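You operate a simulated robot arm through the tools that you are given. There is no shell and no other tool. Be economical: measure what you need, move in short steps, check, and stop when the job is done.

Carry out the task below with a simulated two-armed robot. There is one attempt and no reset: what you move stays moved.

JOB
Push the glass sliding door shut. Take the purple tin from the green mat and leave it on the wall bench. Put the grey foam block on the green mat away on the front of the far desk. Take the dark trivet and put it on the low white stack. Take the wavy disc and leave it on top of the small discs box. Take the cream pad and leave it on top of the banded green box. Close the left top drawer. Take the small loops box and leave it on top of the spotted box. The order is free.

The check looks at the end state, three seconds after you hand in, the way a careful person would. Anything else that was tipped, shoved, dropped, spilled or broken makes it a failure.

ROBOT AND FRAMES
Two 7-joint arms with two-finger parallel grippers on one trunk, on a base that drives. Base frame: it is fixed to the floor where the robot stands at the start and does not move with it; the origin is under the middle of the robot, x ahead of it, y to its left, z up. Units: mm, degrees, N and s.
The left shoulder is at the start at [80, 131, 947], the right one opposite. With the tool pointing down near the work surface each hand reaches from about 400 to 860 mm from the robot's upright axis, wherever it stands, measured 20 degrees to its own side. Places, roughly: banded green box [-8500, -6500, 750]; cream pad (5x4x3 cm) [-7000, -4100, 800]; dark trivet (9x8x3 cm) [-12700, -4600, 800]; front of the far desk [-7500, -2500, 800]; glass sliding door [800, 200, 1600]; grey foam block (4x4x3 cm) [1400, -2300, 800]; left top drawer [-5400, -3200, 500]; low white stack (15x12x3 cm) [-8200, -6800, 800]; purple tin [1250, -2250, 750]; small discs box [-3250, -1000, 750]; small loops box [-3500, -1000, 750]; spotted box (16x11x10 cm) [-3300, -2100, 800]; wall bench (30x21 cm) [940, -560, 800]; wavy disc (5x5x2 cm) [-7400, -2500, 800]. Payload 1.57 kg a hand.
Tool frame (each hand has its own): the origin (TCP) lies between the finger pads and is the grasp point; the fingertips stand 30 mm ahead of it; z points along the fingers, y is the line along which they close. The gripper opens to 110 mm. The fingers are 24 mm wide and 12 mm thick; the gripper's body (48 by 112 mm) begins 78 mm behind the TCP.
Orientation is told as [roll, pitch, yaw] about the base's x, y, z axes, in that order, counted from this pose: with the fingers straight down and closing along the base's y, the tool's x points along the base's -x, its y along +y and its z along -z.

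CONTROLS
- The arms move only by the tool step_arm. It takes "left_deltas", "right_deltas" or both (then of equal length, played together; a hand with none holds still); each is a list that holds one entry, the list of rows, each a list of 7 numbers: the shift along the base's x, y, z in mm, then the turn, a rotation vector about the base's x, y, z in degrees, then the opening, from 0 (shut) to 1 (fully open). In form: [[[dx, dy, dz, rx, ry, rz, fingers], ...]]. A call has 1 to 8 rows; each row is the pose to reach, as a shift and turn from the pose commanded when the call began. Each row takes 0.2 s and may step no farther than 50 mm and 8.6 degrees from the row before; otherwise, or with a gripper value out of range, the whole call is refused. A pose out of reach is approached as far as the arm can. The call stops where the force on the tool passes 40 N (or 10 N more than at its start, if that is more) or the arm is blocked; 0.2 s more then pass. Each finger travels about 108 mm/s and halts on what it meets, pressing with about 24 N; the grip force reading is that of the motor and also rises with nothing between the fingers. The clock runs only during rows and for 0.2 s after the last one: add rows that repeat a pose to give the fingers time. It gives the time, the measured TCP pose, the force on the tool (base axes), the opening and the grip force at its end, in the units of the frame above (readings bear some noise), with the torque about the TCP (base axes, N m) and any sound that the robot's microphone picked up, and new pictures: "show" is both (left out), scene, wrist or none (wrist: the cameras of the hands that moved).
- Cameras (640 x 400 px; columns grow to the right, rows downward): "scene" is now at [-49.1, -17.4, 1459.5]; the picture's right is [-0.19, -0.98, 0.00], its down [-0.17, 0.03, -0.98] and it looks along [0.97, -0.18, -0.17] (base axes); focal length 238 px, centre (320, 200). "left" rides on the left gripper at [70, -16, -141] in its tool frame; the picture's right is [0.23, 0.97, 0.00], its down [-0.86, 0.20, -0.48] and it looks along [-0.47, 0.11, 0.88] (tool axes); focal length 222 px, centre (320, 200). "right" rides on the right gripper at [70, 16, -141] in its tool frame; the picture's right is [-0.23, 0.97, 0.00], its down [-0.86, -0.20, -0.48] and it looks along [-0.47, -0.11, 0.88] (tool axes); focal length 222 px, centre (320, 200). There is no depth. A picture from a camera that has moved, and an enlarged one, comes with that camera's place and axes in the base frame and with its lens.
- drive_base(legs): drives the robot by 1 to 6 legs, each [ahead, left, turn to the left] in mm, mm and degrees, along the robot's own axes; the way and the turn of a leg run together, so that a leg with both is an arc; at most 1500 mm and 180 degrees a leg. The arms and the cameras ride along, it lands a little off, and it stops where it bumps. It gives what a move gives, and a new picture of the scene camera.
- turn_head(pan, tilt): turns the head with the scene camera to pan (to the left, within 109 degrees either way) and tilt (down, from -29 to 69), counted from straight ahead of the robot. It gives what a move gives, and a new picture of the scene camera.
- zoom(camera, box): a new picture of the part [left, top, right, bottom] of that camera's present view, enlarged. It takes no simulated time.
- job_done(): hands the job in; it is judged then, once.

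Work in short steps. Places have to be worked out from the pictures, the camera data and where the tool is seen: move nearer, look again, correct. Check each grasp and each placing, and mend what went wrong. You have 207 turns and 260 pictures in all, those below and enlarged ones among them. Open the grippers and draw the arms clear of the work before you hand the job in, unless the task says otherwise.

The tools are called by a JSON object that holds its "fn" and its "kwargs". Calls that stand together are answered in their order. step_arm: Moves the arms, as the interface text tells. Its arguments: {"type":"object","properties":{"left_deltas":{"type":"array","items":{"type":"array","items":{"type":"array","items":{"type":"number"}}}},"right_deltas":{"type":"array","items":{"type":"array","items":{"type":"array","items":{"type":"number"}}}},"show":{"type":"string","enum":["both","scene","wrist","none"]}},"required":[]} The other tools are called the same way: drive_base (legs) drives the base; turn_head (pan, tilt) turns the head that bears the scene camera; zoom (camera, box) takes an enlarged picture of a part of a camera's view; job_done () hands the job in.

At the start:

```text
clock: 0.0
left_tool_pos: [693.2, 96.3, 999.7]
left_ee_rot: [0.0, 0.0, 0.0]
left_contact_force: [-0.1, 1.1, -0.7]
left_ft_torque: [-0.01, 0.02, 0.01]
left_width: 110.0
left_grip_force: 0.0
right_tool_pos: [417.9, -417.6, 998.8]
right_ee_rot: [0.1, 0.0, 0.1]
right_contact_force: [0.3, 0.6, 0.1]
right_ft_torque: [-0.02, 0.0, 0.03]
right_width: 109.9
right_grip_force: 0.0
robot x, y, heading: [1.2, 2.6, -0.3]
head pan, tilt: [-10.8, 9.9]
```

scene: 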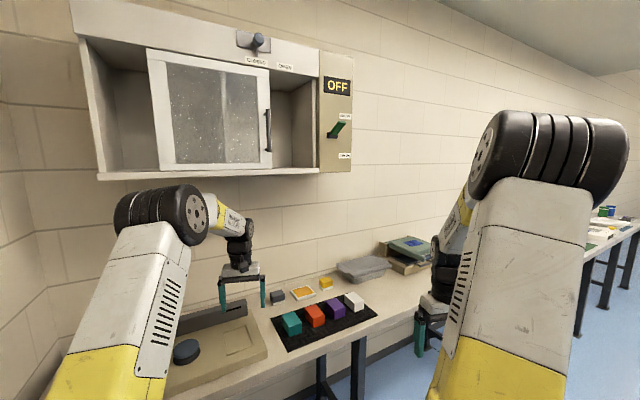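
right: 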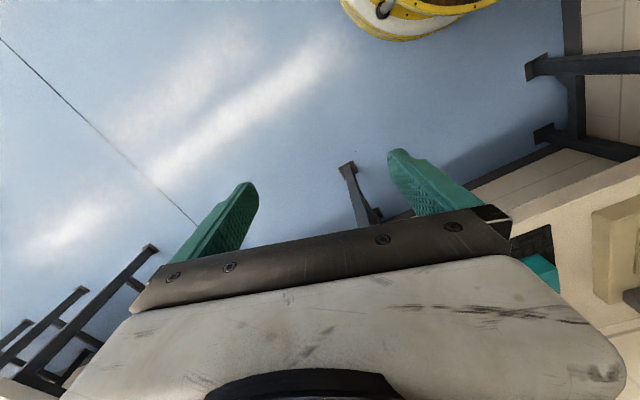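
left: 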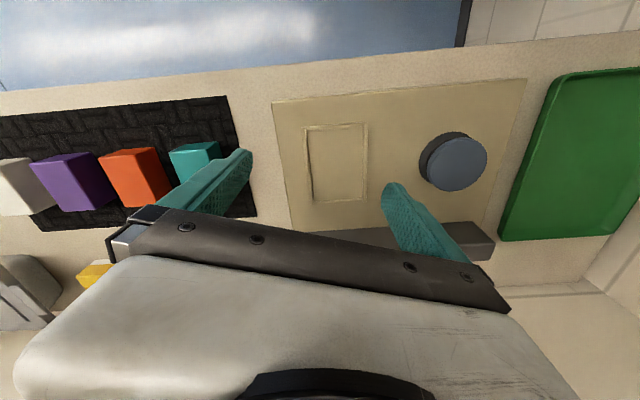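

The sliding door hangs in front of a wall cabinet; I'll enlarge the labels to see which way is shut.

{"fn": "zoom", "kwargs": {"camera": "scene", "box": [60, 0, 380, 200]}}

{"fn": "zoom", "kwargs": {"camera": "scene", "box": [160, 220, 480, 400]}}

```text
2.00 times, centred on (220, 100) of scene
camera zoom: at [-49.1, -17.4, 1459.5], right [-0.19, -0.98, 0.0], down [-0.17, 0.03, -0.98], along [0.97, -0.18, -0.17], focal length 475 px, centre (520, 400)
```

zoom: 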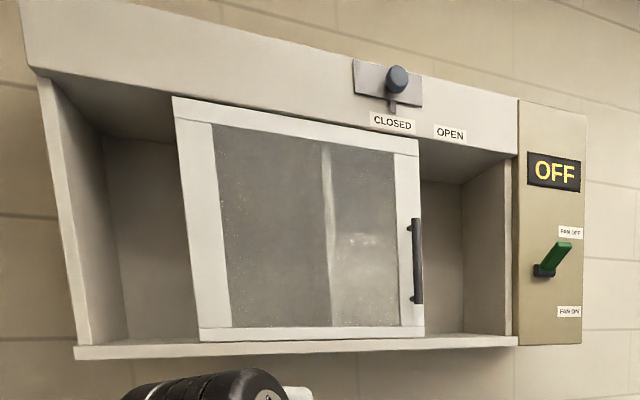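

```text
2.00 times, centred on (320, 310) of scene
camera zoom: at [-49.1, -17.4, 1459.5], right [-0.19, -0.98, 0.0], down [-0.17, 0.03, -0.98], along [0.97, -0.18, -0.17], focal length 475 px, centre (320, -20)
```

zoom: 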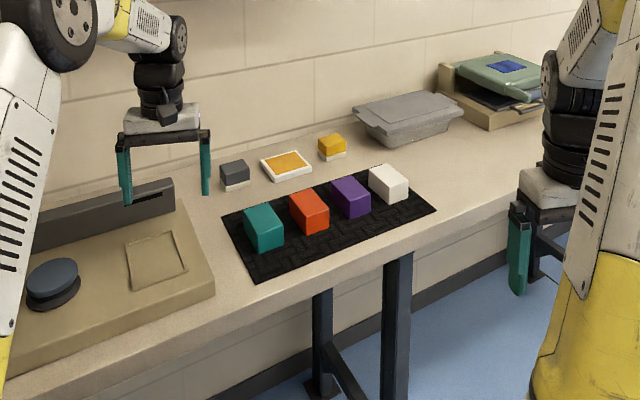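

I'll aim the head at the cabinet to see the door and its latch more closely.

{"fn": "turn_head", "kwargs": {"pan": 12, "tilt": -12}}

```text
clock: 0.9
left_tool_pos: [693.3, 96.4, 999.1]
left_ee_rot: [0.0, 0.1, 0.0]
left_contact_force: [-0.1, 0.8, -0.3]
left_ft_torque: [-0.02, -0.02, -0.04]
left_width: 110.1
left_grip_force: 0.1
right_tool_pos: [417.5, -419.4, 998.9]
right_ee_rot: [0.0, -0.1, 0.1]
right_contact_force: [-0.1, 0.7, 0.2]
right_ft_torque: [-0.02, 0.01, -0.01]
right_width: 110.2
right_grip_force: 0.1
robot x, y, heading: [1.9, 1.9, -0.2]
head pan, tilt: [12.0, -12.0]
camera scene: at [-59.3, 17.2, 1493.5], right [0.21, -0.98, 0.0], down [0.2, 0.04, -0.98], along [0.96, 0.2, 0.21], focal length 238 px, centre (320, 200)
```

scene: 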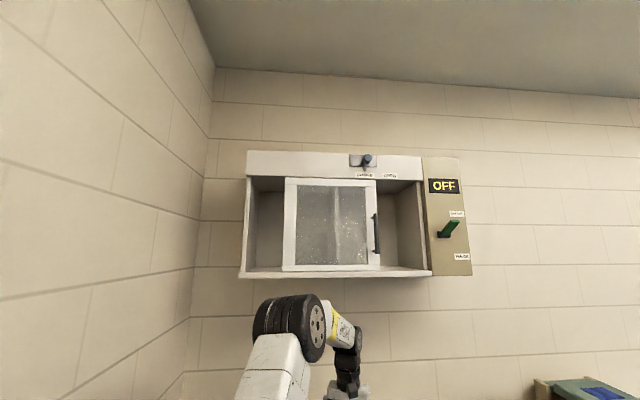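

{"fn": "zoom", "kwargs": {"camera": "scene", "box": [230, 140, 480, 290]}}

{"fn": "zoom", "kwargs": {"camera": "scene", "box": [330, 145, 420, 205]}}

```text
2.56 times, centred on (355, 215) of scene
camera zoom: at [-59.3, 17.2, 1493.5], right [0.21, -0.98, 0.0], down [0.2, 0.04, -0.98], along [0.96, 0.2, 0.21], focal length 608 px, centre (230, 162)
```

zoom: 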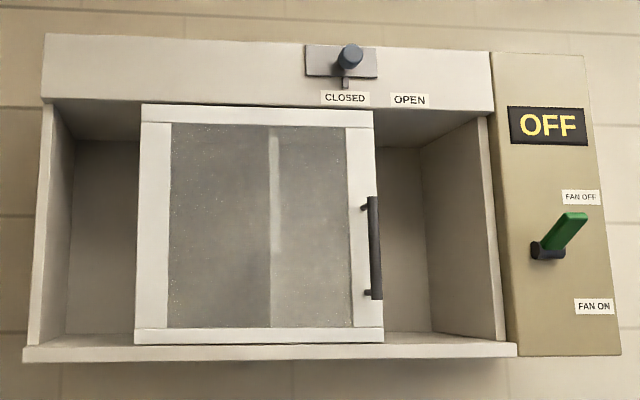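

```text
6.67 times, centred on (375, 175) of scene
camera zoom: at [-59.3, 17.2, 1493.5], right [0.21, -0.98, 0.0], down [0.2, 0.04, -0.98], along [0.96, 0.2, 0.21], focal length 1583 px, centre (-47, 367)
```

zoom: 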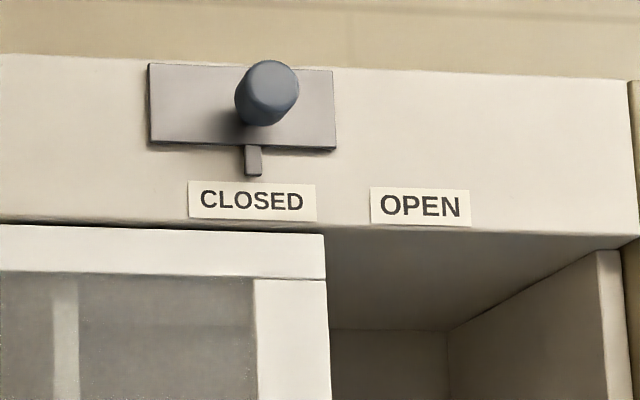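

{"fn": "zoom", "kwargs": {"camera": "scene", "box": [235, 165, 335, 285]}}

{"fn": "zoom", "kwargs": {"camera": "scene", "box": [300, 175, 440, 285]}}

```text
3.33 times, centred on (285, 225) of scene
camera zoom: at [-59.3, 17.2, 1493.5], right [0.21, -0.98, 0.0], down [0.2, 0.04, -0.98], along [0.96, 0.2, 0.21], focal length 792 px, centre (437, 117)
```

zoom: 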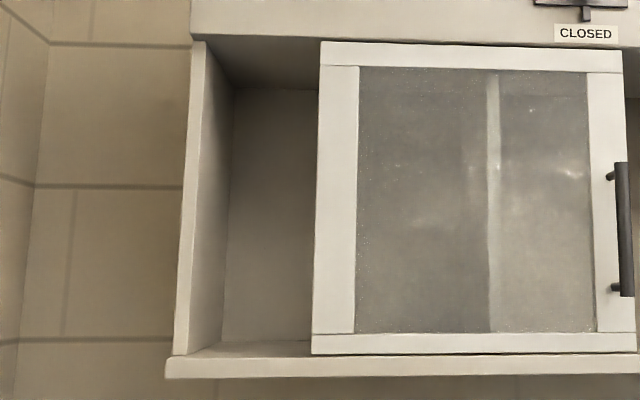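

```text
3.64 times, centred on (370, 230) of scene
camera zoom: at [-59.3, 17.2, 1493.5], right [0.21, -0.98, 0.0], down [0.2, 0.04, -0.98], along [0.96, 0.2, 0.21], focal length 864 px, centre (138, 91)
```

zoom: 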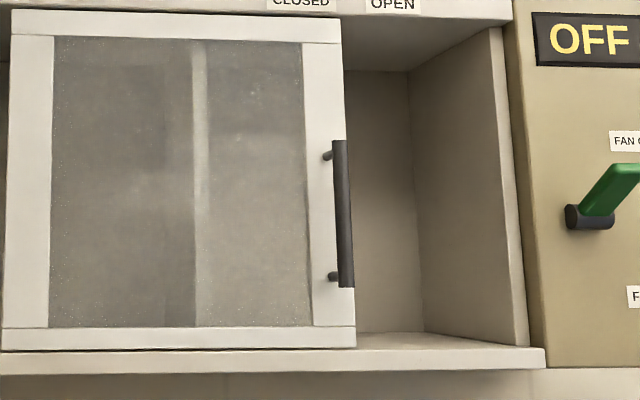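

The knob is a damper slider with its own labels; the door (y about -12..332) sits mid-way in an opening of about y -172..477 with a partition behind. I'll raise the left hand with fingers forward to get a closer look and later push the handle.

{"fn": "step_arm", "kwargs": {"left_deltas": [[[-10, 0, 45, 0, -8.2, 0, 1], [-20, 0, 90, 0, -16.4, 0, 1], [-30, 0, 135, 0, -24.6, 0, 1], [-40, 0, 180, 0, -32.8, 0, 0.6], [-50, 0, 225, 0, -41, 0, 0.3], [-60, 0, 270, 0, -49.2, 0, 0], [-70, 0, 315, 0, -57.4, 0, 0], [-80, 0, 360, 0, -65.6, 0, 0]]], "show": "wrist"}}

{"fn": "step_arm", "kwargs": {"left_deltas": [[[-10, 0, 40, 0, -8.2, 0, 0], [-20, 0, 80, 0, -16.4, 0, 0], [-30, 0, 100, 0, -24.4, 0, 0], [-30, 0, 100, 0, -24.4, 0, 0]]], "show": "both"}}

```text
clock: 2.7
left_tool_pos: [613.0, 96.2, 1359.6]
left_ee_rot: [0.0, -65.7, -0.1]
left_contact_force: [1.5, 0.0, -0.1]
left_ft_torque: [0.02, 0.03, -0.03]
left_width: 0.1
left_grip_force: 21.6
right_tool_pos: [417.2, -418.0, 999.8]
right_ee_rot: [-0.1, 0.1, 0.0]
right_contact_force: [0.5, 0.2, -0.2]
right_ft_torque: [-0.01, 0.02, 0.01]
right_width: 110.0
right_grip_force: 0.1
robot x, y, heading: [2.6, 0.4, 0.1]
head pan, tilt: [12.0, -12.0]
camera left: at [455.5, 79.0, 1354.8], right [-0.09, 0.97, -0.21], down [-0.08, 0.2, 0.98], along [0.99, 0.11, 0.06], focal length 222 px, centre (320, 200)
```

left: 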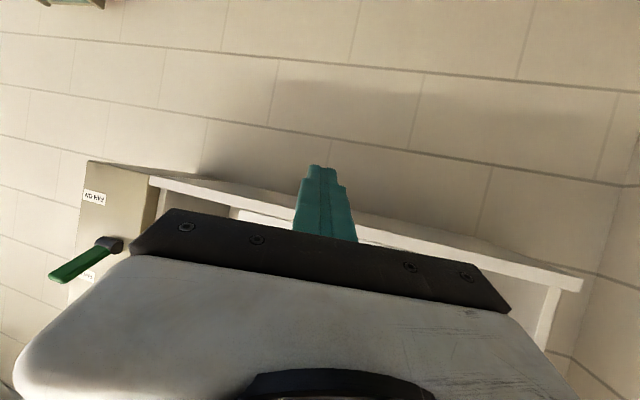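

```text
clock: 3.7
left_tool_pos: [583.8, 96.4, 1459.9]
left_ee_rot: [165.5, -90.0, -165.5]
left_contact_force: [-0.6, 0.1, -0.3]
left_ft_torque: [0.0, 0.01, -0.01]
left_width: 0.4
left_grip_force: 21.3
right_tool_pos: [416.6, -417.7, 999.7]
right_ee_rot: [0.0, 0.0, 0.0]
right_contact_force: [0.0, -0.3, 0.4]
right_ft_torque: [0.0, 0.0, 0.01]
right_width: 110.0
right_grip_force: 0.0
robot x, y, heading: [-1.8, 1.1, -0.2]
head pan, tilt: [12.0, -12.0]
camera scene: at [-59.5, 17.3, 1493.5], right [0.21, -0.98, 0.0], down [0.2, 0.04, -0.98], along [0.96, 0.2, 0.21], focal length 238 px, centre (320, 200)
camera left: at [442.0, 79.0, 1390.2], right [0.0, 0.97, -0.23], down [-0.48, 0.2, 0.85], along [0.88, 0.11, 0.47], focal length 222 px, centre (320, 200)
```

scene: 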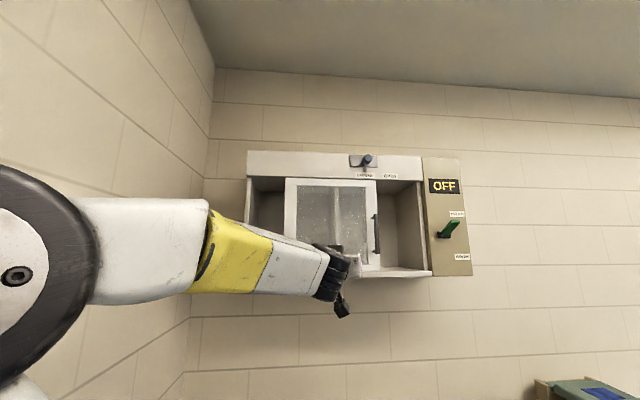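
left: 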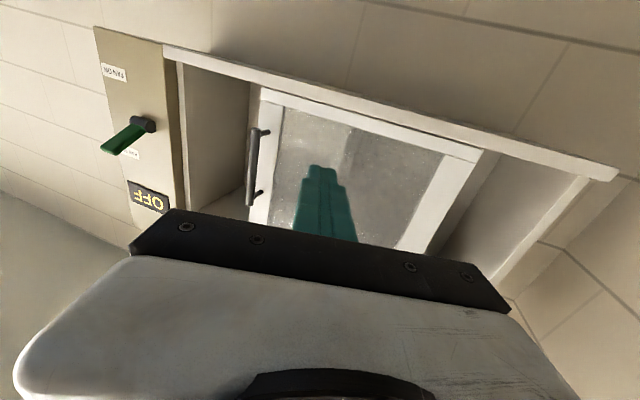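

{"fn": "zoom", "kwargs": {"camera": "left", "box": [160, 40, 620, 300]}}

```text
1.39 times, centred on (390, 170) of left
camera zoom: at [442.0, 79.0, 1390.2], right [0.0, 0.97, -0.23], down [-0.48, 0.2, 0.85], along [0.88, 0.11, 0.47], focal length 309 px, centre (223, 242)
```

zoom: 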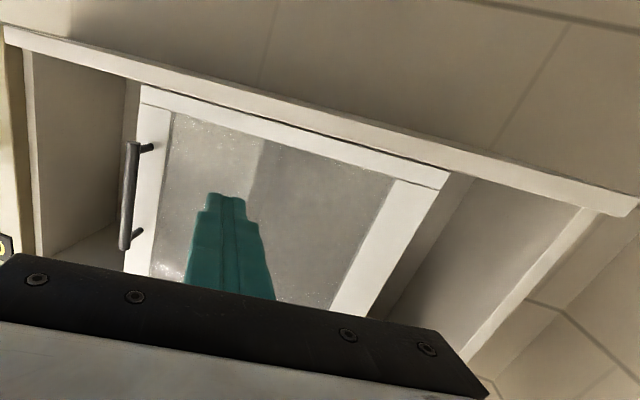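

I'll bring the left hand's camera toward the left bay to check whether a fixed pane or post is there.

{"fn": "step_arm", "kwargs": {"left_deltas": [[[0, 40, 10, 0, 0, 0, 0], [0, 80, 20, 0, 0, 0, 0], [0, 120, 30, 0, 0, 0, 0], [0, 160, 40, 0, 0, 0, 0], [0, 200, 50, 0, 0, 0, 0], [0, 230, 60, 0, 0, 0, 0], [0, 230, 60, 0, 0, 0, 0]]], "show": "both"}}

```text
clock: 5.3
left_tool_pos: [584.4, 326.7, 1520.7]
left_ee_rot: [-146.4, -89.9, 146.4]
left_contact_force: [-0.1, 0.7, -0.8]
left_ft_torque: [-0.02, 0.0, -0.02]
left_width: 0.1
left_grip_force: 21.0
right_tool_pos: [415.9, -417.8, 999.8]
right_ee_rot: [0.0, -0.1, 0.0]
right_contact_force: [0.1, 0.4, 0.4]
right_ft_torque: [-0.03, -0.03, -0.05]
right_width: 110.1
right_grip_force: 0.2
robot x, y, heading: [1.7, -2.1, -0.1]
head pan, tilt: [12.0, -12.0]
camera scene: at [-59.4, 17.3, 1493.5], right [0.21, -0.98, 0.0], down [0.2, 0.04, -0.98], along [0.96, 0.2, 0.21], focal length 238 px, centre (320, 200)
camera left: at [443.0, 309.6, 1450.0], right [0.0, 0.97, -0.23], down [-0.48, 0.2, 0.85], along [0.88, 0.11, 0.47], focal length 222 px, centre (320, 200)
```

scene: 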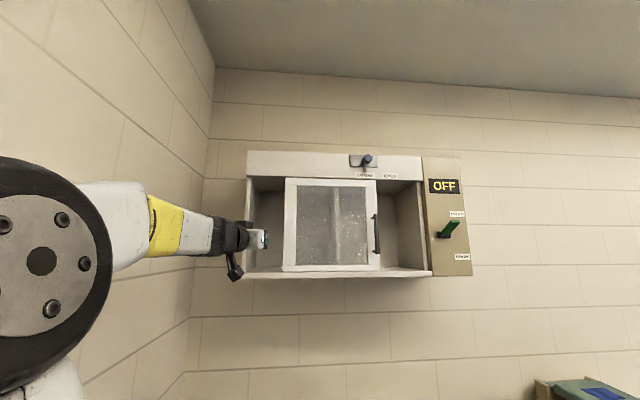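
left: 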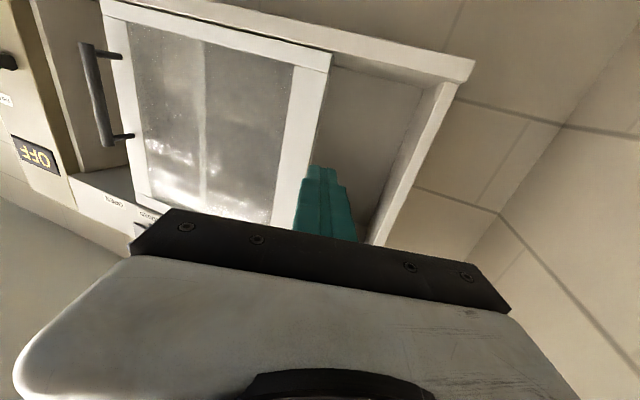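

{"fn": "zoom", "kwargs": {"camera": "left", "box": [60, 0, 460, 250]}}

```text
1.60 times, centred on (260, 125) of left
camera zoom: at [443.0, 309.6, 1450.0], right [0.0, 0.97, -0.23], down [-0.48, 0.2, 0.85], along [0.88, 0.11, 0.47], focal length 355 px, centre (416, 320)
```

zoom: 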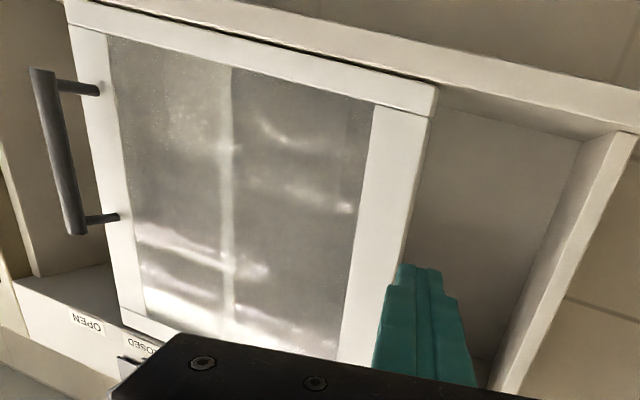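

There's a central post behind the door and no fixed pane on the left. I'll look at the right bay and jamb from the other side for stops or a strike.

{"fn": "step_arm", "kwargs": {"left_deltas": [[[0, -45, 0, 0, 0, 0, 0], [0, -90, 0, 0, 0, 0, 0], [0, -135, 0, 0, 0, 0, 0], [0, -180, 0, 0, 0, 0, 0], [0, -225, 0, 0, 0, 0, 0], [0, -270, 0, 0, 0, 0, 0], [0, -305, 0, 0, 0, 0, 0], [0, -305, 0, 0, 0, 0, 0]]], "show": "none"}}

{"fn": "zoom", "kwargs": {"camera": "left", "box": [100, 0, 580, 300]}}

```text
clock: 7.1
left_tool_pos: [587.1, 25.0, 1519.3]
left_ee_rot: [-53.5, -89.5, 53.7]
left_contact_force: [0.2, -0.5, 0.1]
left_ft_torque: [-0.01, -0.03, -0.01]
left_width: 0.0
left_grip_force: 21.4
right_tool_pos: [416.3, -419.7, 998.9]
right_ee_rot: [0.0, 0.0, 0.1]
right_contact_force: [0.1, -0.1, 0.5]
right_ft_torque: [0.04, -0.01, 0.01]
right_width: 110.3
right_grip_force: 0.0
robot x, y, heading: [-0.9, 1.5, 0.0]
head pan, tilt: [12.0, -12.0]
```

```text
1.33 times, centred on (340, 150) of left
camera zoom: at [444.6, 7.1, 1450.6], right [0.0, 0.97, -0.23], down [-0.47, 0.21, 0.86], along [0.88, 0.11, 0.46], focal length 296 px, centre (293, 267)
```

zoom: 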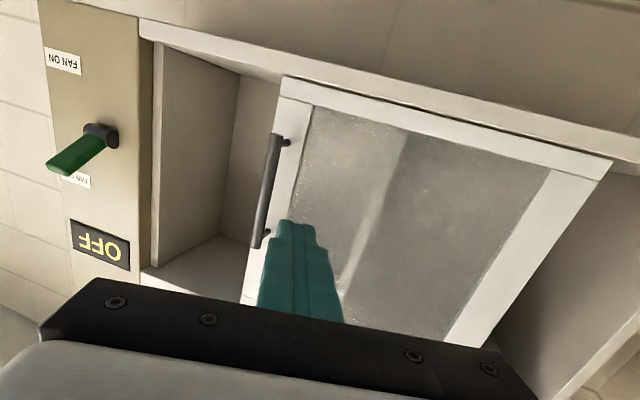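

No stop cues; the handle is on the right stile (bar near x 803, y -2, z 1480–1600), so by convention the door closes to the right. I'll put the closed fingertips left of the handle bar.

{"fn": "step_arm", "kwargs": {"left_deltas": [[[30, 25, 20, 0, 0, 0, 0], [75, 25, 20, 0, 0, 0, 0], [120, 25, 20, 0, 0, 0, 0], [150, 25, 20, 0, 0, 0, 0], [180, 25, 20, 0, 0, 0, 0], [195, 25, 20, 0, 0, 0, 0]]], "show": "both"}}

```text
clock: 8.5
left_tool_pos: [778.7, 45.3, 1540.3]
left_ee_rot: [-104.6, -90.0, 104.5]
left_contact_force: [-0.3, 1.4, 0.1]
left_ft_torque: [0.01, 0.02, -0.03]
left_width: 0.0
left_grip_force: 21.2
right_tool_pos: [417.7, -418.4, 998.9]
right_ee_rot: [-0.1, 0.0, 0.0]
right_contact_force: [0.0, 0.0, 0.2]
right_ft_torque: [-0.04, -0.04, 0.0]
right_width: 109.8
right_grip_force: 0.1
robot x, y, heading: [2.1, 2.1, -0.2]
head pan, tilt: [12.0, -12.0]
camera scene: at [-59.7, 17.3, 1493.5], right [0.21, -0.98, 0.0], down [0.2, 0.04, -0.98], along [0.96, 0.2, 0.21], focal length 238 px, centre (320, 200)
camera left: at [638.4, 29.0, 1470.4], right [0.0, 0.97, -0.23], down [-0.48, 0.2, 0.85], along [0.88, 0.11, 0.47], focal length 222 px, centre (320, 200)
```

scene: 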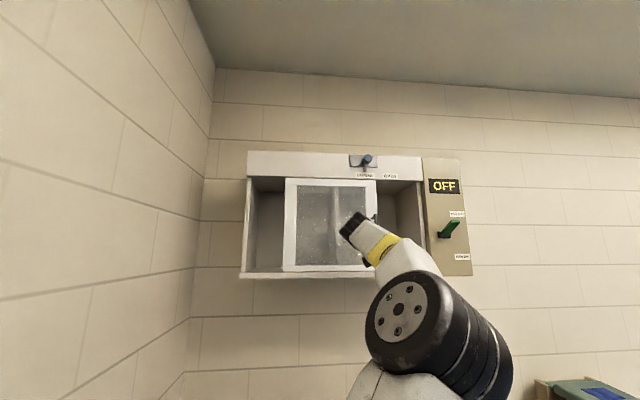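
left: 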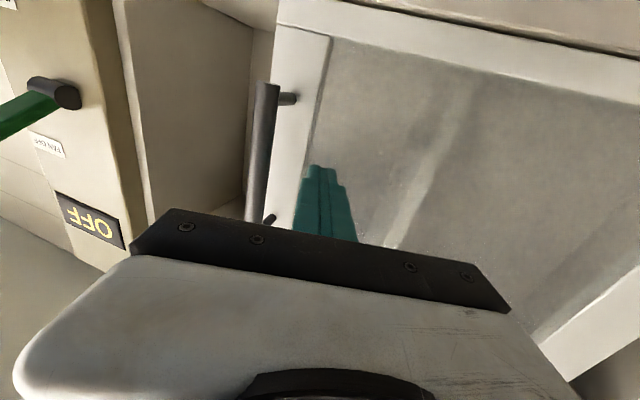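

Tip is beside the handle bar. Push right in small steps.

{"fn": "step_arm", "kwargs": {"left_deltas": [[[8, -25, 0, 0, 0, 0, 0], [8, -45, 0, 0, 0, 0, 0], [8, -65, 0, 0, 0, 0, 0], [8, -85, 0, 0, 0, 0, 0], [8, -105, 0, 0, 0, 0, 0], [8, -125, 0, 0, 0, 0, 0], [8, -145, 0, 0, 0, 0, 0]]], "show": "both"}}

```text
clock: 10.1
left_tool_pos: [788.2, -97.3, 1539.5]
left_ee_rot: [-95.4, -89.9, 95.4]
left_contact_force: [-0.3, 1.0, 0.0]
left_ft_torque: [-0.01, -0.02, -0.05]
left_width: 0.2
left_grip_force: 21.4
right_tool_pos: [416.2, -417.8, 999.8]
right_ee_rot: [0.0, 0.0, 0.0]
right_contact_force: [-0.8, 0.2, 0.1]
right_ft_torque: [0.0, -0.01, 0.0]
right_width: 110.0
right_grip_force: 0.1
robot x, y, heading: [0.3, -0.5, -0.1]
head pan, tilt: [12.0, -12.0]
camera scene: at [-59.5, 17.3, 1493.5], right [0.21, -0.98, 0.0], down [0.2, 0.04, -0.98], along [0.96, 0.2, 0.21], focal length 238 px, centre (320, 200)
camera left: at [646.1, -115.4, 1469.8], right [0.0, 0.97, -0.23], down [-0.48, 0.2, 0.85], along [0.88, 0.11, 0.47], focal length 222 px, centre (320, 200)
```

scene: 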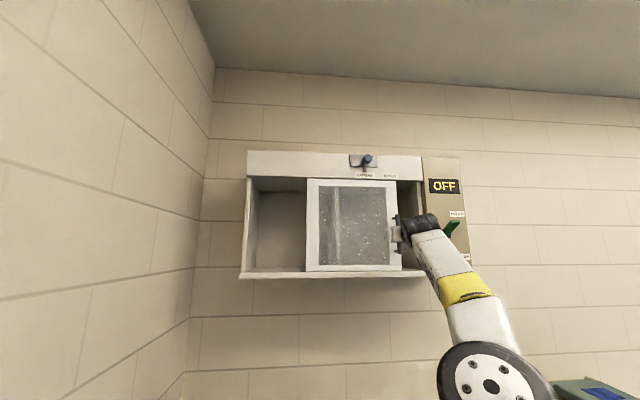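
left: 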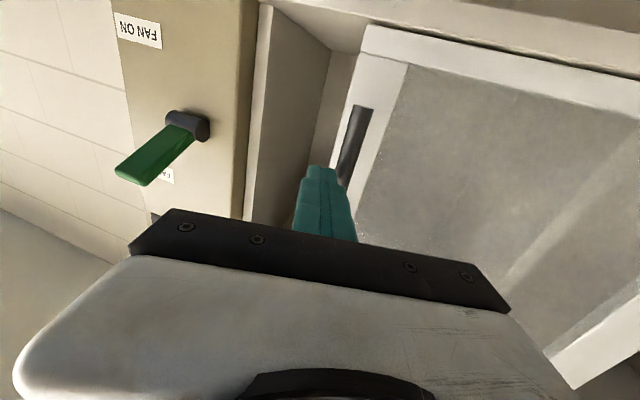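

The door moved about 80 mm but the fingertip slipped past the bar (it is now on its right side). Back off, return to the left of the bar and go in deeper.

{"fn": "step_arm", "kwargs": {"left_deltas": [[[-40, 0, 0, 0, 0, 0, 0], [-70, 0, 0, 0, 0, 0, 0], [-70, 35, 0, 0, 0, 0, 0], [-70, 65, 0, 0, 0, 0, 0], [-40, 65, 0, 0, 0, 0, 0], [0, 65, 0, 0, 0, 0, 0], [12, 65, 0, 0, 0, 0, 0], [12, 65, 0, 0, 0, 0, 0]]], "show": "wrist"}}

```text
clock: 11.9
left_tool_pos: [800.0, -34.5, 1539.3]
left_ee_rot: [46.3, -90.1, -46.4]
left_contact_force: [-0.1, 0.9, -0.5]
left_ft_torque: [-0.02, 0.03, -0.04]
left_width: 0.2
left_grip_force: 20.9
right_tool_pos: [416.2, -418.8, 999.7]
right_ee_rot: [0.0, -0.1, 0.0]
right_contact_force: [0.3, 0.3, 0.0]
right_ft_torque: [-0.01, 0.0, 0.04]
right_width: 109.9
right_grip_force: 0.1
robot x, y, heading: [2.4, -0.4, 0.0]
head pan, tilt: [12.0, -12.0]
camera left: at [657.9, -51.4, 1469.6], right [0.0, 0.97, -0.23], down [-0.48, 0.2, 0.86], along [0.88, 0.11, 0.47], focal length 222 px, centre (320, 200)
```

left: 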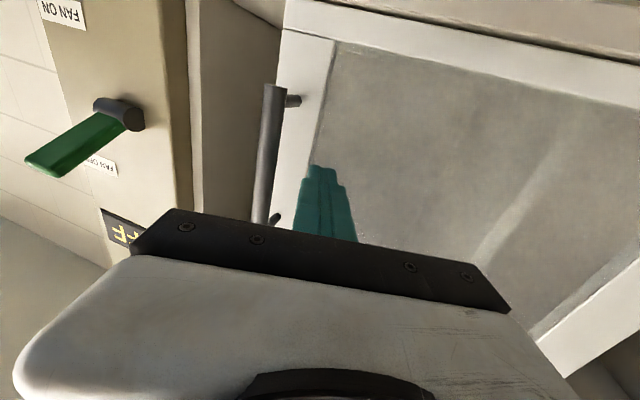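

{"fn": "step_arm", "kwargs": {"left_deltas": [[[10, 0, 0, 0, 0, 0, 0], [10, -20, 0, 0, 0, 0, 0], [10, -40, 0, 0, 0, 0, 0], [10, -60, 0, 0, 0, 0, 0], [10, -80, 0, 0, 0, 0, 0], [10, -100, 0, 0, 0, 0, 0], [10, -115, 0, 0, 0, 0, 0], [10, -125, 0, 0, 0, 0, 0]]], "show": "both"}}

```text
clock: 13.7
left_tool_pos: [800.1, -114.4, 1530.3]
left_ee_rot: [113.6, -90.0, -113.5]
left_contact_force: [0.0, 0.9, -0.2]
left_ft_torque: [-0.03, -0.01, -0.06]
left_width: 0.1
left_grip_force: 21.0
left hand out of reach, approached as far as the arm can: row 5, 6, 7, 8
right_tool_pos: [417.4, -418.9, 999.9]
right_ee_rot: [0.0, 0.0, 0.0]
right_contact_force: [-0.3, 0.3, 0.5]
right_ft_torque: [0.02, 0.01, 0.03]
right_width: 110.1
right_grip_force: 0.0
robot x, y, heading: [-0.7, 2.4, -0.1]
head pan, tilt: [12.0, -12.0]
camera scene: at [-59.4, 17.2, 1493.5], right [0.21, -0.98, 0.0], down [0.2, 0.04, -0.98], along [0.96, 0.2, 0.21], focal length 238 px, centre (320, 200)
camera left: at [659.3, -131.0, 1459.9], right [0.0, 0.97, -0.23], down [-0.48, 0.2, 0.86], along [0.88, 0.11, 0.47], focal length 222 px, centre (320, 200)
```

scene: 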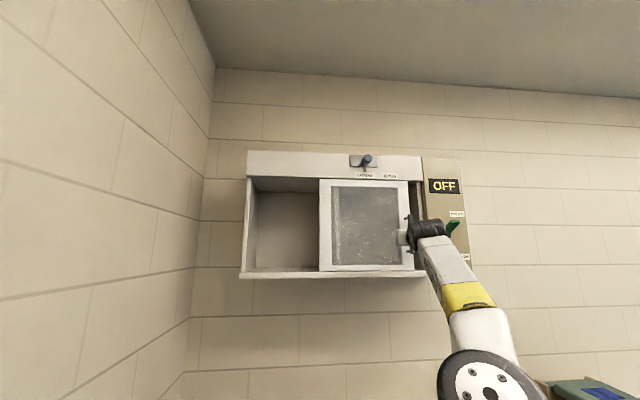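
left: 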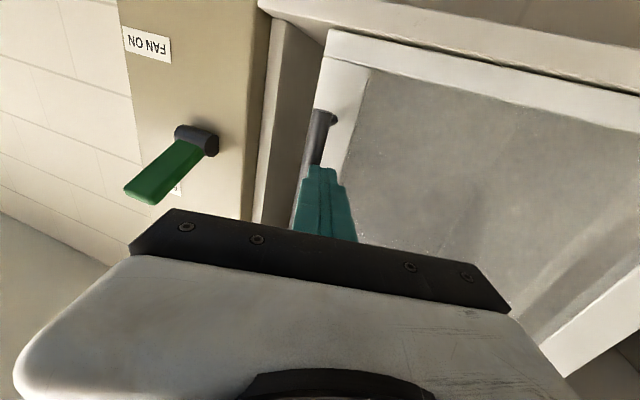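

The door follows but the arm is at its limit; ~50 mm remain. Back the hand off and shift the base right by 200 mm.

{"fn": "step_arm", "kwargs": {"left_deltas": [[[0, 20, 10, 0, 0, 0, 0], [-40, 20, 10, 0, 0, 0, 0], [-80, 30, 10, 0, 0, 0, 0], [-120, 50, 10, 0, 0, 0, 0], [-160, 90, 10, 0, 0, 0, 0], [-160, 130, 10, 0, 0, 0, 0]]], "show": "none"}}

{"fn": "drive_base", "kwargs": {"legs": [[0, -220, 0]]}}

```text
refused: row 5 steps farther than a row can; nothing moved
```

```text
clock: 15.3
left_tool_pos: [799.7, -334.5, 1530.4]
left_ee_rot: [144.2, -90.0, -144.3]
left_contact_force: [0.3, 0.2, 0.0]
left_ft_torque: [0.02, -0.03, -0.01]
left_width: 0.0
left_grip_force: 21.1
right_tool_pos: [415.7, -639.3, 1000.4]
right_ee_rot: [0.0, 0.0, -0.1]
right_contact_force: [-0.5, -0.8, 0.7]
right_ft_torque: [-0.02, 0.04, -0.01]
right_width: 109.8
right_grip_force: 0.1
robot x, y, heading: [0.2, -217.3, -0.0]
head pan, tilt: [12.0, -12.0]
camera scene: at [-59.5, -202.4, 1493.5], right [0.21, -0.98, 0.0], down [0.2, 0.04, -0.98], along [0.96, 0.2, 0.21], focal length 238 px, centre (320, 200)
```

scene: 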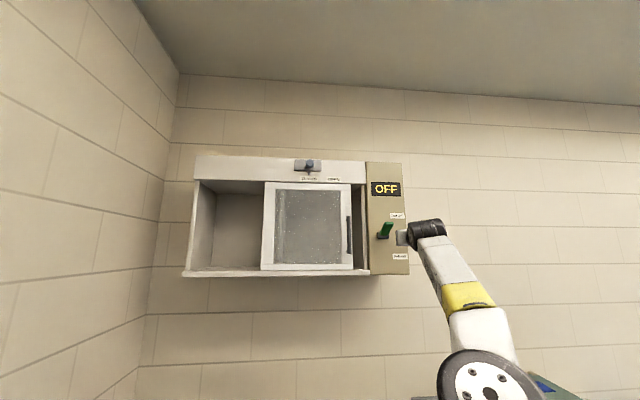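

The retreat was refused but the drive ran; I must check whether the hand brushed the fan lever.

{"fn": "zoom", "kwargs": {"camera": "scene", "box": [180, 145, 430, 295]}}

```text
2.56 times, centred on (305, 220) of scene
camera zoom: at [-59.5, -202.4, 1493.5], right [0.21, -0.98, 0.0], down [0.2, 0.04, -0.98], along [0.96, 0.2, 0.21], focal length 608 px, centre (358, 149)
```

zoom: 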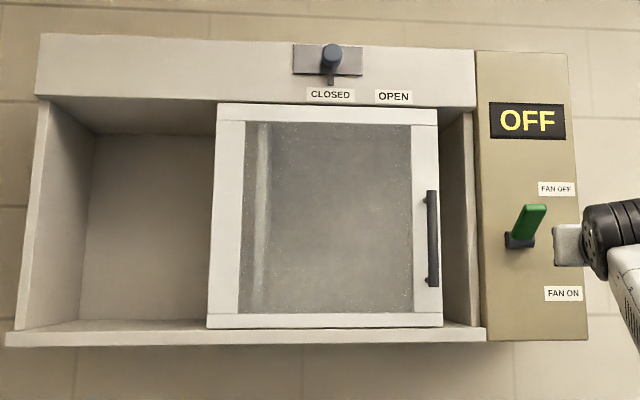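

Lever and display are still "OFF" – no harm. Now retract straight back, go left, and re-engage left of the handle.

{"fn": "step_arm", "kwargs": {"left_deltas": [[[-45, 0, 0, 0, 0, 0, 0], [-90, 0, 0, 0, 0, 0, 0], [-135, 0, 0, 0, 0, 0, 0], [-160, 0, 0, 0, 0, 0, 0], [-160, 48, 5, 0, 0, 0, 0], [-160, 96, 10, 0, 0, 0, 0], [-160, 144, 10, 0, 0, 0, 0], [-160, 192, 10, 0, 0, 0, 0]]], "show": "none"}}

{"fn": "step_arm", "kwargs": {"left_deltas": [[[0, 48, 0, 0, 0, 0, 0], [0, 70, 0, 0, 0, 0, 0], [0, 70, 0, 0, 0, 0, 0]]], "show": "both"}}

```text
clock: 16.4
left_tool_pos: [687.4, -231.0, 1514.6]
left_ee_rot: [11.9, -88.5, -2.4]
left_contact_force: [-0.1, -0.2, -0.3]
left_ft_torque: [0.01, -0.04, 0.05]
left_width: 0.1
left_grip_force: 21.2
right_tool_pos: [415.6, -640.2, 999.4]
right_ee_rot: [0.0, -0.1, -0.3]
right_contact_force: [0.7, -0.5, -1.1]
right_ft_torque: [0.04, 0.01, 0.01]
right_width: 109.8
right_grip_force: 0.0
robot x, y, heading: [-0.2, -221.8, -0.1]
head pan, tilt: [12.0, -12.0]
stopped in row 5 (left hand): the arm was blocked; the commanded pose is now the measured one
```

```text
clock: 17.2
left_tool_pos: [689.2, -159.5, 1514.3]
left_ee_rot: [10.4, -88.5, -0.9]
left_contact_force: [0.2, 0.2, -0.7]
left_ft_torque: [-0.01, -0.03, -0.01]
left_width: 0.0
left_grip_force: 20.8
right_tool_pos: [415.6, -638.6, 1001.0]
right_ee_rot: [0.0, 0.0, -0.3]
right_contact_force: [0.5, 0.8, -0.2]
right_ft_torque: [0.0, 0.0, -0.01]
right_width: 110.0
right_grip_force: 0.1
robot x, y, heading: [1.2, -219.2, 0.1]
head pan, tilt: [12.0, -12.0]
camera scene: at [-59.4, -202.4, 1493.5], right [0.21, -0.98, 0.0], down [0.2, 0.04, -0.98], along [0.96, 0.2, 0.21], focal length 238 px, centre (320, 200)
camera left: at [549.8, -200.2, 1449.0], right [-0.17, 0.96, -0.22], down [-0.48, 0.12, 0.87], along [0.86, 0.25, 0.44], focal length 222 px, centre (320, 200)
```

scene: 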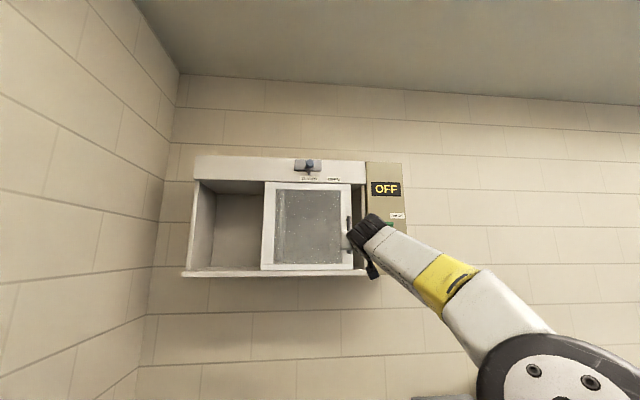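
left: 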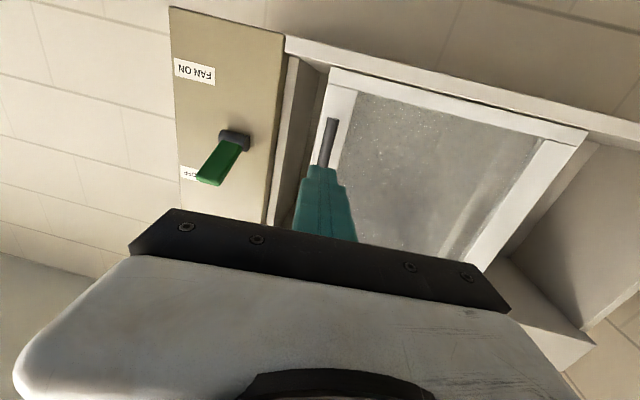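

Lever untouched. Handle is now about y -128; I'll go to its left side (y ≈ -92), straighten the yaw, and move in.

{"fn": "step_arm", "kwargs": {"left_deltas": [[[0, 40, 10, 0, 0, -4, 0], [0, 70, 20, 0, 0, -8.5, 0], [45, 70, 25, 0, 0, -8.5, 0], [85, 70, 25, 0, 0, -8.5, 0], [110, 70, 25, 0, 0, -8.5, 0], [120, 70, 25, 0, 0, -8.5, 0], [120, 70, 25, 0, 0, -8.5, 0]]], "show": "both"}}

```text
clock: 18.8
left_tool_pos: [807.9, -89.0, 1539.3]
left_ee_rot: [9.6, -88.4, -8.5]
left_contact_force: [0.2, 0.5, 0.1]
left_ft_torque: [0.0, -0.02, -0.02]
left_width: 0.0
left_grip_force: 21.6
right_tool_pos: [415.7, -638.9, 999.7]
right_ee_rot: [0.0, 0.0, -0.3]
right_contact_force: [-0.6, -0.8, 0.7]
right_ft_torque: [-0.02, 0.01, -0.03]
right_width: 109.8
right_grip_force: 0.1
robot x, y, heading: [-0.7, -219.6, 0.2]
head pan, tilt: [12.0, -12.0]
camera scene: at [-59.3, -202.4, 1493.5], right [0.21, -0.98, 0.0], down [0.2, 0.04, -0.98], along [0.96, 0.2, 0.21], focal length 238 px, centre (320, 200)
camera left: at [665.9, -108.2, 1473.8], right [-0.02, 0.97, -0.22], down [-0.46, 0.19, 0.87], along [0.89, 0.12, 0.44], focal length 222 px, centre (320, 200)
```

scene: 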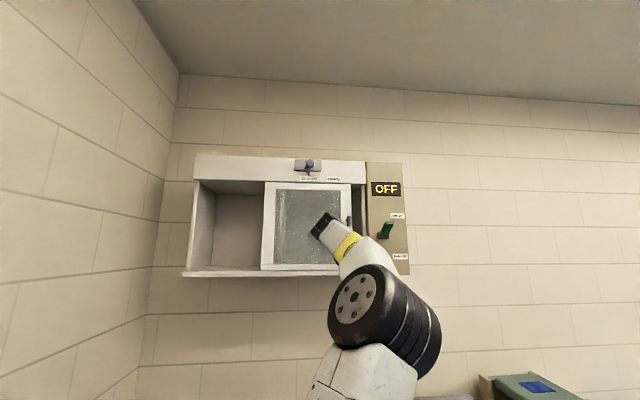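
left: 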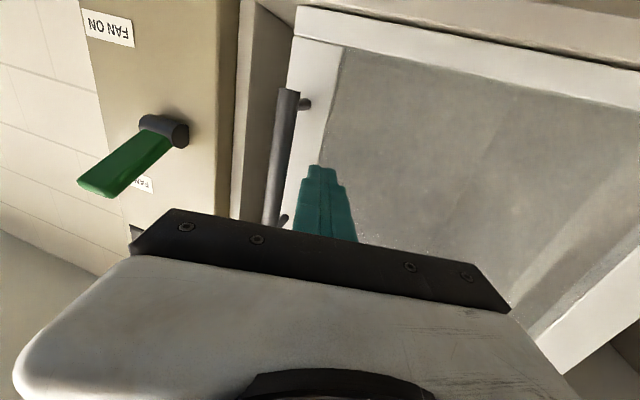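

Finger is left of the bar. Push right gently till it stops.

{"fn": "step_arm", "kwargs": {"left_deltas": [[[4, -20, 0, 0, 0, 0, 0], [4, -32, 0, 0, 0, 0, 0], [4, -44, 0, 0, 0, 0, 0], [4, -54, 0, 0, 0, 0, 0], [4, -64, 0, 0, 0, 0, 0], [4, -72, 0, 0, 0, 0, 0], [4, -80, 0, 0, 0, 0, 0]]], "show": "both"}}

```text
clock: 20.4
left_tool_pos: [812.9, -170.5, 1539.0]
left_ee_rot: [10.5, -88.6, -9.5]
left_contact_force: [0.6, 0.8, 0.8]
left_ft_torque: [0.0, -0.01, -0.01]
left_width: 0.0
left_grip_force: 20.9
right_tool_pos: [415.6, -639.9, 1000.1]
right_ee_rot: [0.0, 0.0, -0.2]
right_contact_force: [0.1, 0.4, -0.3]
right_ft_torque: [-0.02, 0.0, 0.01]
right_width: 110.1
right_grip_force: 0.2
robot x, y, heading: [1.9, -221.0, -0.1]
head pan, tilt: [12.0, -12.0]
camera scene: at [-59.4, -202.4, 1493.5], right [0.21, -0.98, 0.0], down [0.2, 0.04, -0.98], along [0.96, 0.2, 0.21], focal length 238 px, centre (320, 200)
camera left: at [669.7, -189.0, 1474.0], right [-0.02, 0.97, -0.22], down [-0.46, 0.19, 0.87], along [0.89, 0.12, 0.44], focal length 222 px, centre (320, 200)
```

scene: 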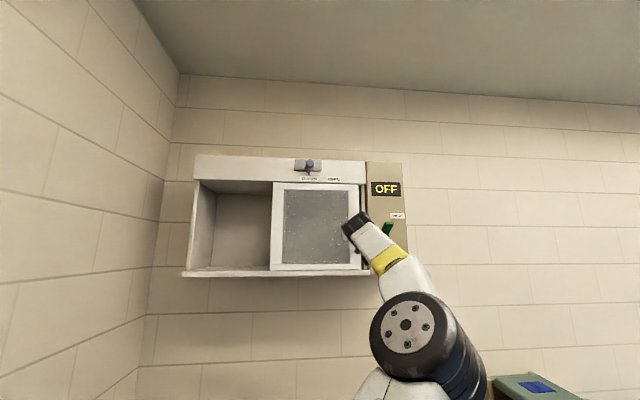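
left: 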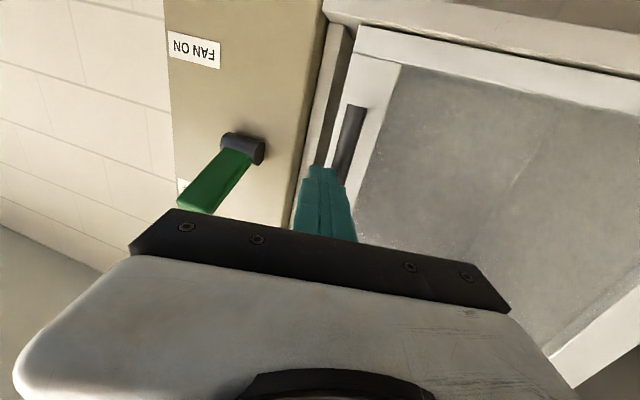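

{"fn": "zoom", "kwargs": {"camera": "scene", "box": [240, 160, 420, 290]}}

{"fn": "zoom", "kwargs": {"camera": "left", "box": [250, 20, 450, 250]}}

```text
3.08 times, centred on (330, 225) of scene
camera zoom: at [-59.4, -202.4, 1493.5], right [0.21, -0.98, 0.0], down [0.2, 0.04, -0.98], along [0.96, 0.2, 0.21], focal length 731 px, centre (289, 123)
```

zoom: 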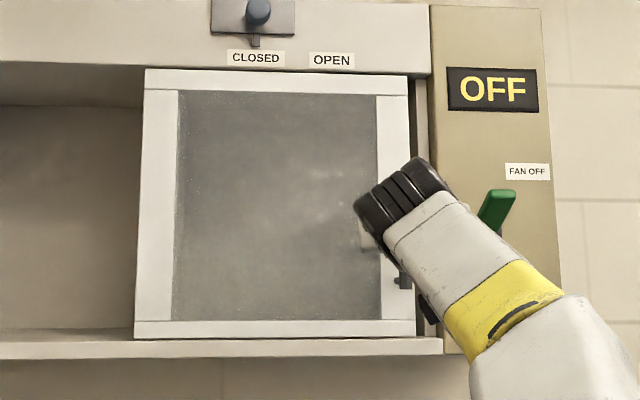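

```text
1.74 times, centred on (350, 135) of left
camera zoom: at [669.7, -189.0, 1474.0], right [-0.02, 0.97, -0.22], down [-0.46, 0.19, 0.87], along [0.89, 0.12, 0.44], focal length 386 px, centre (268, 313)
```

zoom: 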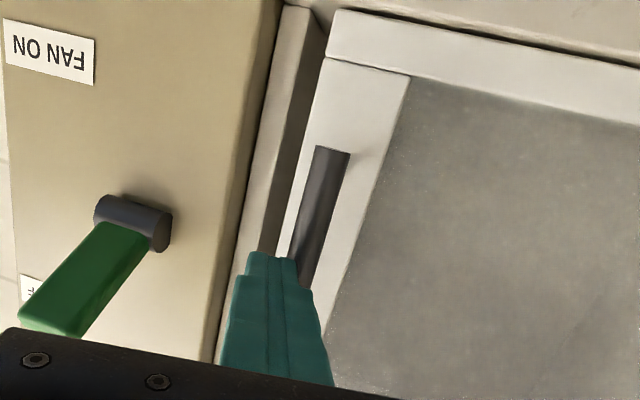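

About 20 mm gap remains and the closed finger tends to slide past the bar. I'll back off, open a little, straddle the bar and drag it by gripping.

{"fn": "step_arm", "kwargs": {"left_deltas": [[[-30, 0, 0, 0, 0, 0, 0], [-70, 0, 0, 0, 0, 0, 0], [-70, 8, 0, 0, 0, 0, 0.4], [-70, 8, 0, 0, 0, 0, 0.4], [-70, 8, 0, 0, 0, 0, 0.4]]], "show": "both"}}

```text
clock: 21.6
left_tool_pos: [741.8, -162.3, 1540.5]
left_ee_rot: [9.8, -88.5, -8.8]
left_contact_force: [-0.9, 0.2, 0.4]
left_ft_torque: [-0.02, -0.01, 0.03]
left_width: 43.7
left_grip_force: 0.1
right_tool_pos: [414.8, -639.9, 998.5]
right_ee_rot: [0.0, -0.1, -0.2]
right_contact_force: [-0.2, 0.7, 0.9]
right_ft_torque: [0.03, -0.01, -0.01]
right_width: 110.2
right_grip_force: 0.1
robot x, y, heading: [-0.3, -219.5, 0.0]
head pan, tilt: [12.0, -12.0]
camera scene: at [-59.4, -202.4, 1493.5], right [0.21, -0.98, 0.0], down [0.2, 0.04, -0.98], along [0.96, 0.2, 0.21], focal length 238 px, centre (320, 200)
camera left: at [599.4, -180.6, 1474.3], right [-0.02, 0.97, -0.22], down [-0.46, 0.19, 0.87], along [0.89, 0.12, 0.44], focal length 222 px, centre (320, 200)
```

scene: 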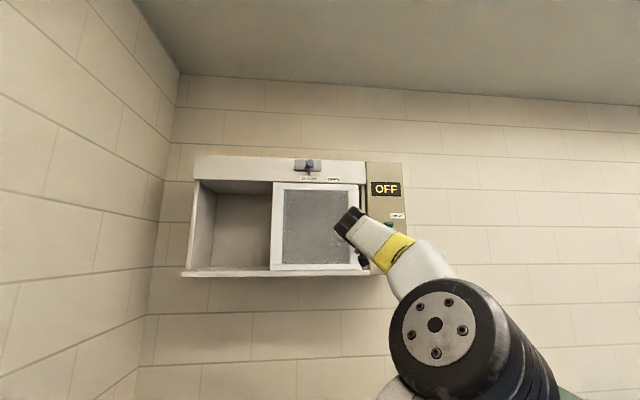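
left: 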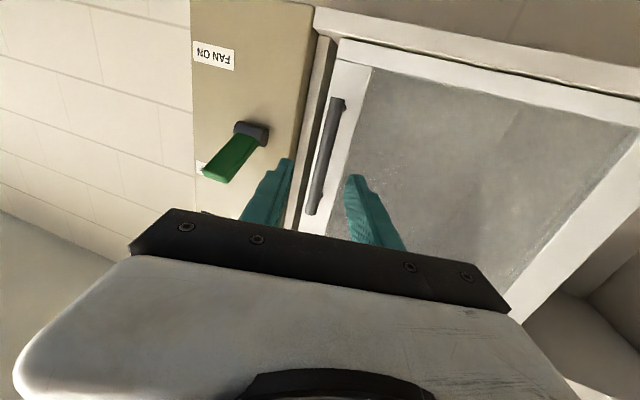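

The bar is between the fingers. Advance and close on it.

{"fn": "step_arm", "kwargs": {"left_deltas": [[[30, 0, 0, 0, 0, 0, 0.4], [55, 0, 0, 0, 0, 0, 0.4], [68, 0, 0, 0, 0, 0, 0.4], [68, 0, 0, 0, 0, 0, 0], [68, 0, 0, 0, 0, 0, 0], [68, 0, 0, 0, 0, 0, 0]]], "show": "wrist"}}

```text
clock: 23.0
left_tool_pos: [810.5, -162.0, 1539.4]
left_ee_rot: [9.8, -88.5, -8.8]
left_contact_force: [0.6, -0.8, 0.3]
left_ft_torque: [0.0, 0.04, 0.0]
left_width: 0.0
left_grip_force: 21.7
right_tool_pos: [416.0, -639.9, 998.7]
right_ee_rot: [0.0, 0.1, -0.2]
right_contact_force: [-0.2, 1.2, 0.5]
right_ft_torque: [0.02, -0.01, 0.0]
right_width: 109.9
right_grip_force: 0.0
robot x, y, heading: [-1.7, -218.6, 0.1]
head pan, tilt: [12.0, -12.0]
camera left: at [667.6, -181.2, 1474.3], right [-0.02, 0.97, -0.22], down [-0.46, 0.19, 0.87], along [0.89, 0.12, 0.44], focal length 222 px, centre (320, 200)
```

left: 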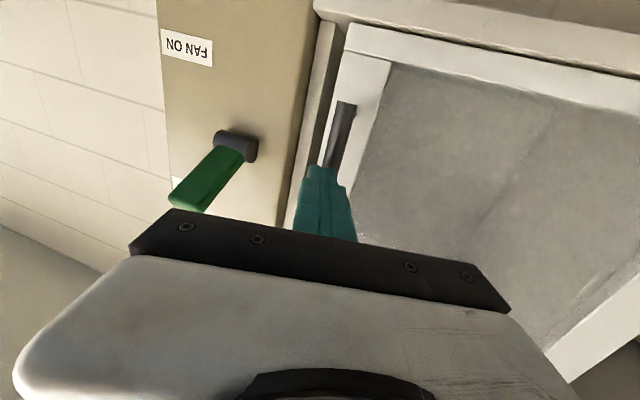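

The fingers closed on nothing, so the bar lies deeper than thought. Open, back off 60 and drive 60 ahead to gain reach.

{"fn": "step_arm", "kwargs": {"left_deltas": [[[-40, 0, 0, 0, 0, 0, 0.4], [-70, 0, 0, 0, 0, 0, 0.4], [-70, 0, 0, 0, 0, 0, 0.4]]], "show": "none"}}

{"fn": "drive_base", "kwargs": {"legs": [[70, 0, 0]]}}

{"fn": "step_arm", "kwargs": {"left_deltas": [[[20, 0, 0, 0, 0, 0, 0.4], [40, 0, 0, 0, 0, 0, 0.4], [55, 0, 0, 0, 0, 0, 0.4], [65, 0, 0, 0, 0, 0, 0.4], [65, 0, 0, 0, 0, 0, 0], [65, 0, 0, 0, 0, 0, 0], [65, 0, 0, 0, 0, 0, 0]]], "show": "wrist"}}

```text
clock: 23.8
left_tool_pos: [739.9, -162.4, 1539.7]
left_ee_rot: [9.7, -88.4, -8.6]
left_contact_force: [0.4, -0.2, -0.4]
left_ft_torque: [0.0, -0.01, 0.01]
left_width: 43.8
left_grip_force: 0.0
right_tool_pos: [415.5, -638.5, 999.6]
right_ee_rot: [0.1, 0.0, -0.2]
right_contact_force: [0.5, -0.5, 0.2]
right_ft_torque: [0.03, 0.04, 0.0]
right_width: 110.2
right_grip_force: 0.0
robot x, y, heading: [3.4, -218.7, 0.1]
head pan, tilt: [12.0, -12.0]
```

```text
clock: 24.8
left_tool_pos: [811.1, -162.0, 1538.9]
left_ee_rot: [9.8, -88.4, -8.7]
left_contact_force: [-0.2, -0.9, -0.2]
left_ft_torque: [0.01, 0.01, -0.01]
left_width: 44.1
left_grip_force: 0.1
right_tool_pos: [485.5, -638.4, 999.0]
right_ee_rot: [0.0, 0.0, -0.2]
right_contact_force: [0.3, 0.3, 0.0]
right_ft_torque: [-0.02, 0.0, 0.0]
right_width: 109.9
right_grip_force: 0.1
robot x, y, heading: [70.5, -218.8, -0.2]
head pan, tilt: [12.0, -12.0]
camera scene: at [11.2, -202.5, 1493.5], right [0.21, -0.98, 0.0], down [0.2, 0.04, -0.98], along [0.96, 0.2, 0.21], focal length 238 px, centre (320, 200)
```

scene: 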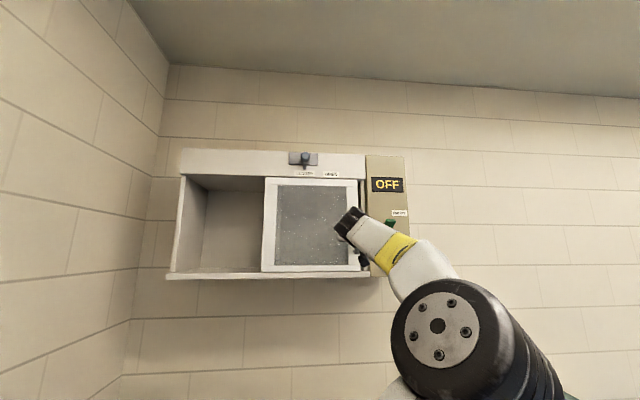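

```text
clock: 25.6
left_tool_pos: [858.1, -170.3, 1538.7]
left_ee_rot: [7.7, -88.3, -7.2]
left_contact_force: [-23.4, -9.6, 0.3]
left_ft_torque: [0.1, -0.27, 0.36]
left_width: 35.2
left_grip_force: 0.0
right_tool_pos: [484.9, -641.1, 999.9]
right_ee_rot: [0.0, -0.1, -0.2]
right_contact_force: [-0.4, -0.7, 1.1]
right_ft_torque: [-0.01, -0.02, 0.0]
right_width: 110.3
right_grip_force: 0.1
robot x, y, heading: [69.7, -217.5, -0.0]
head pan, tilt: [12.0, -12.0]
stopped in row 3 (left hand): the force on the tool passed its limit at 59 N (the readings are from after the stop); the commanded pose is now the measured one
camera left: at [715.5, -187.5, 1474.2], right [-0.01, 0.97, -0.22], down [-0.45, 0.19, 0.87], along [0.89, 0.11, 0.44], focal length 222 px, centre (320, 200)
```

left: 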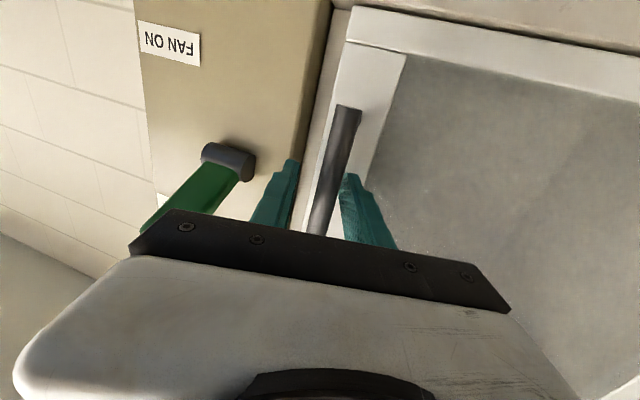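

Contact at tip x≈888 (box face), and the bar is between the fingers. Back off 8 mm and close on it.

{"fn": "step_arm", "kwargs": {"left_deltas": [[[-10, 4, 0, 0, 0, 0, 0.32], [-10, 4, 0, 0, 0, 0, 0], [-10, 4, 0, 0, 0, 0, 0], [-10, 4, 0, 0, 0, 0, 0]]], "show": "wrist"}}

```text
clock: 26.6
left_tool_pos: [850.9, -160.4, 1536.6]
left_ee_rot: [4.8, -88.1, -4.2]
left_contact_force: [-3.3, 1.2, -3.5]
left_ft_torque: [-0.26, 0.08, 0.02]
left_width: 16.1
left_grip_force: 32.1
right_tool_pos: [487.5, -638.8, 1000.5]
right_ee_rot: [0.0, 0.0, -0.1]
right_contact_force: [0.3, 0.1, 0.0]
right_ft_torque: [-0.04, 0.01, 0.0]
right_width: 110.0
right_grip_force: 0.1
robot x, y, heading: [67.4, -219.6, 0.2]
head pan, tilt: [12.0, -12.0]
camera left: at [708.0, -179.6, 1472.0], right [-0.02, 0.97, -0.22], down [-0.45, 0.19, 0.87], along [0.89, 0.12, 0.44], focal length 222 px, centre (320, 200)
```

left: 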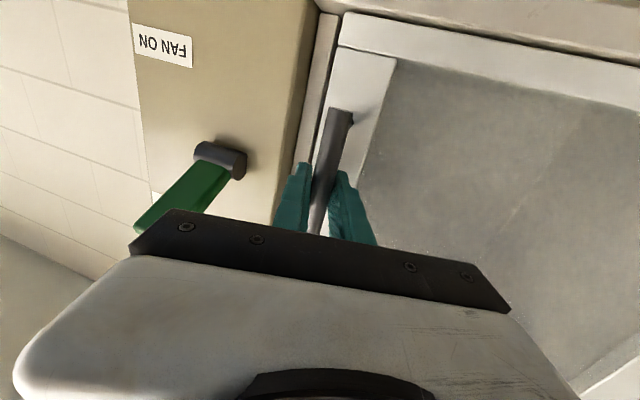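

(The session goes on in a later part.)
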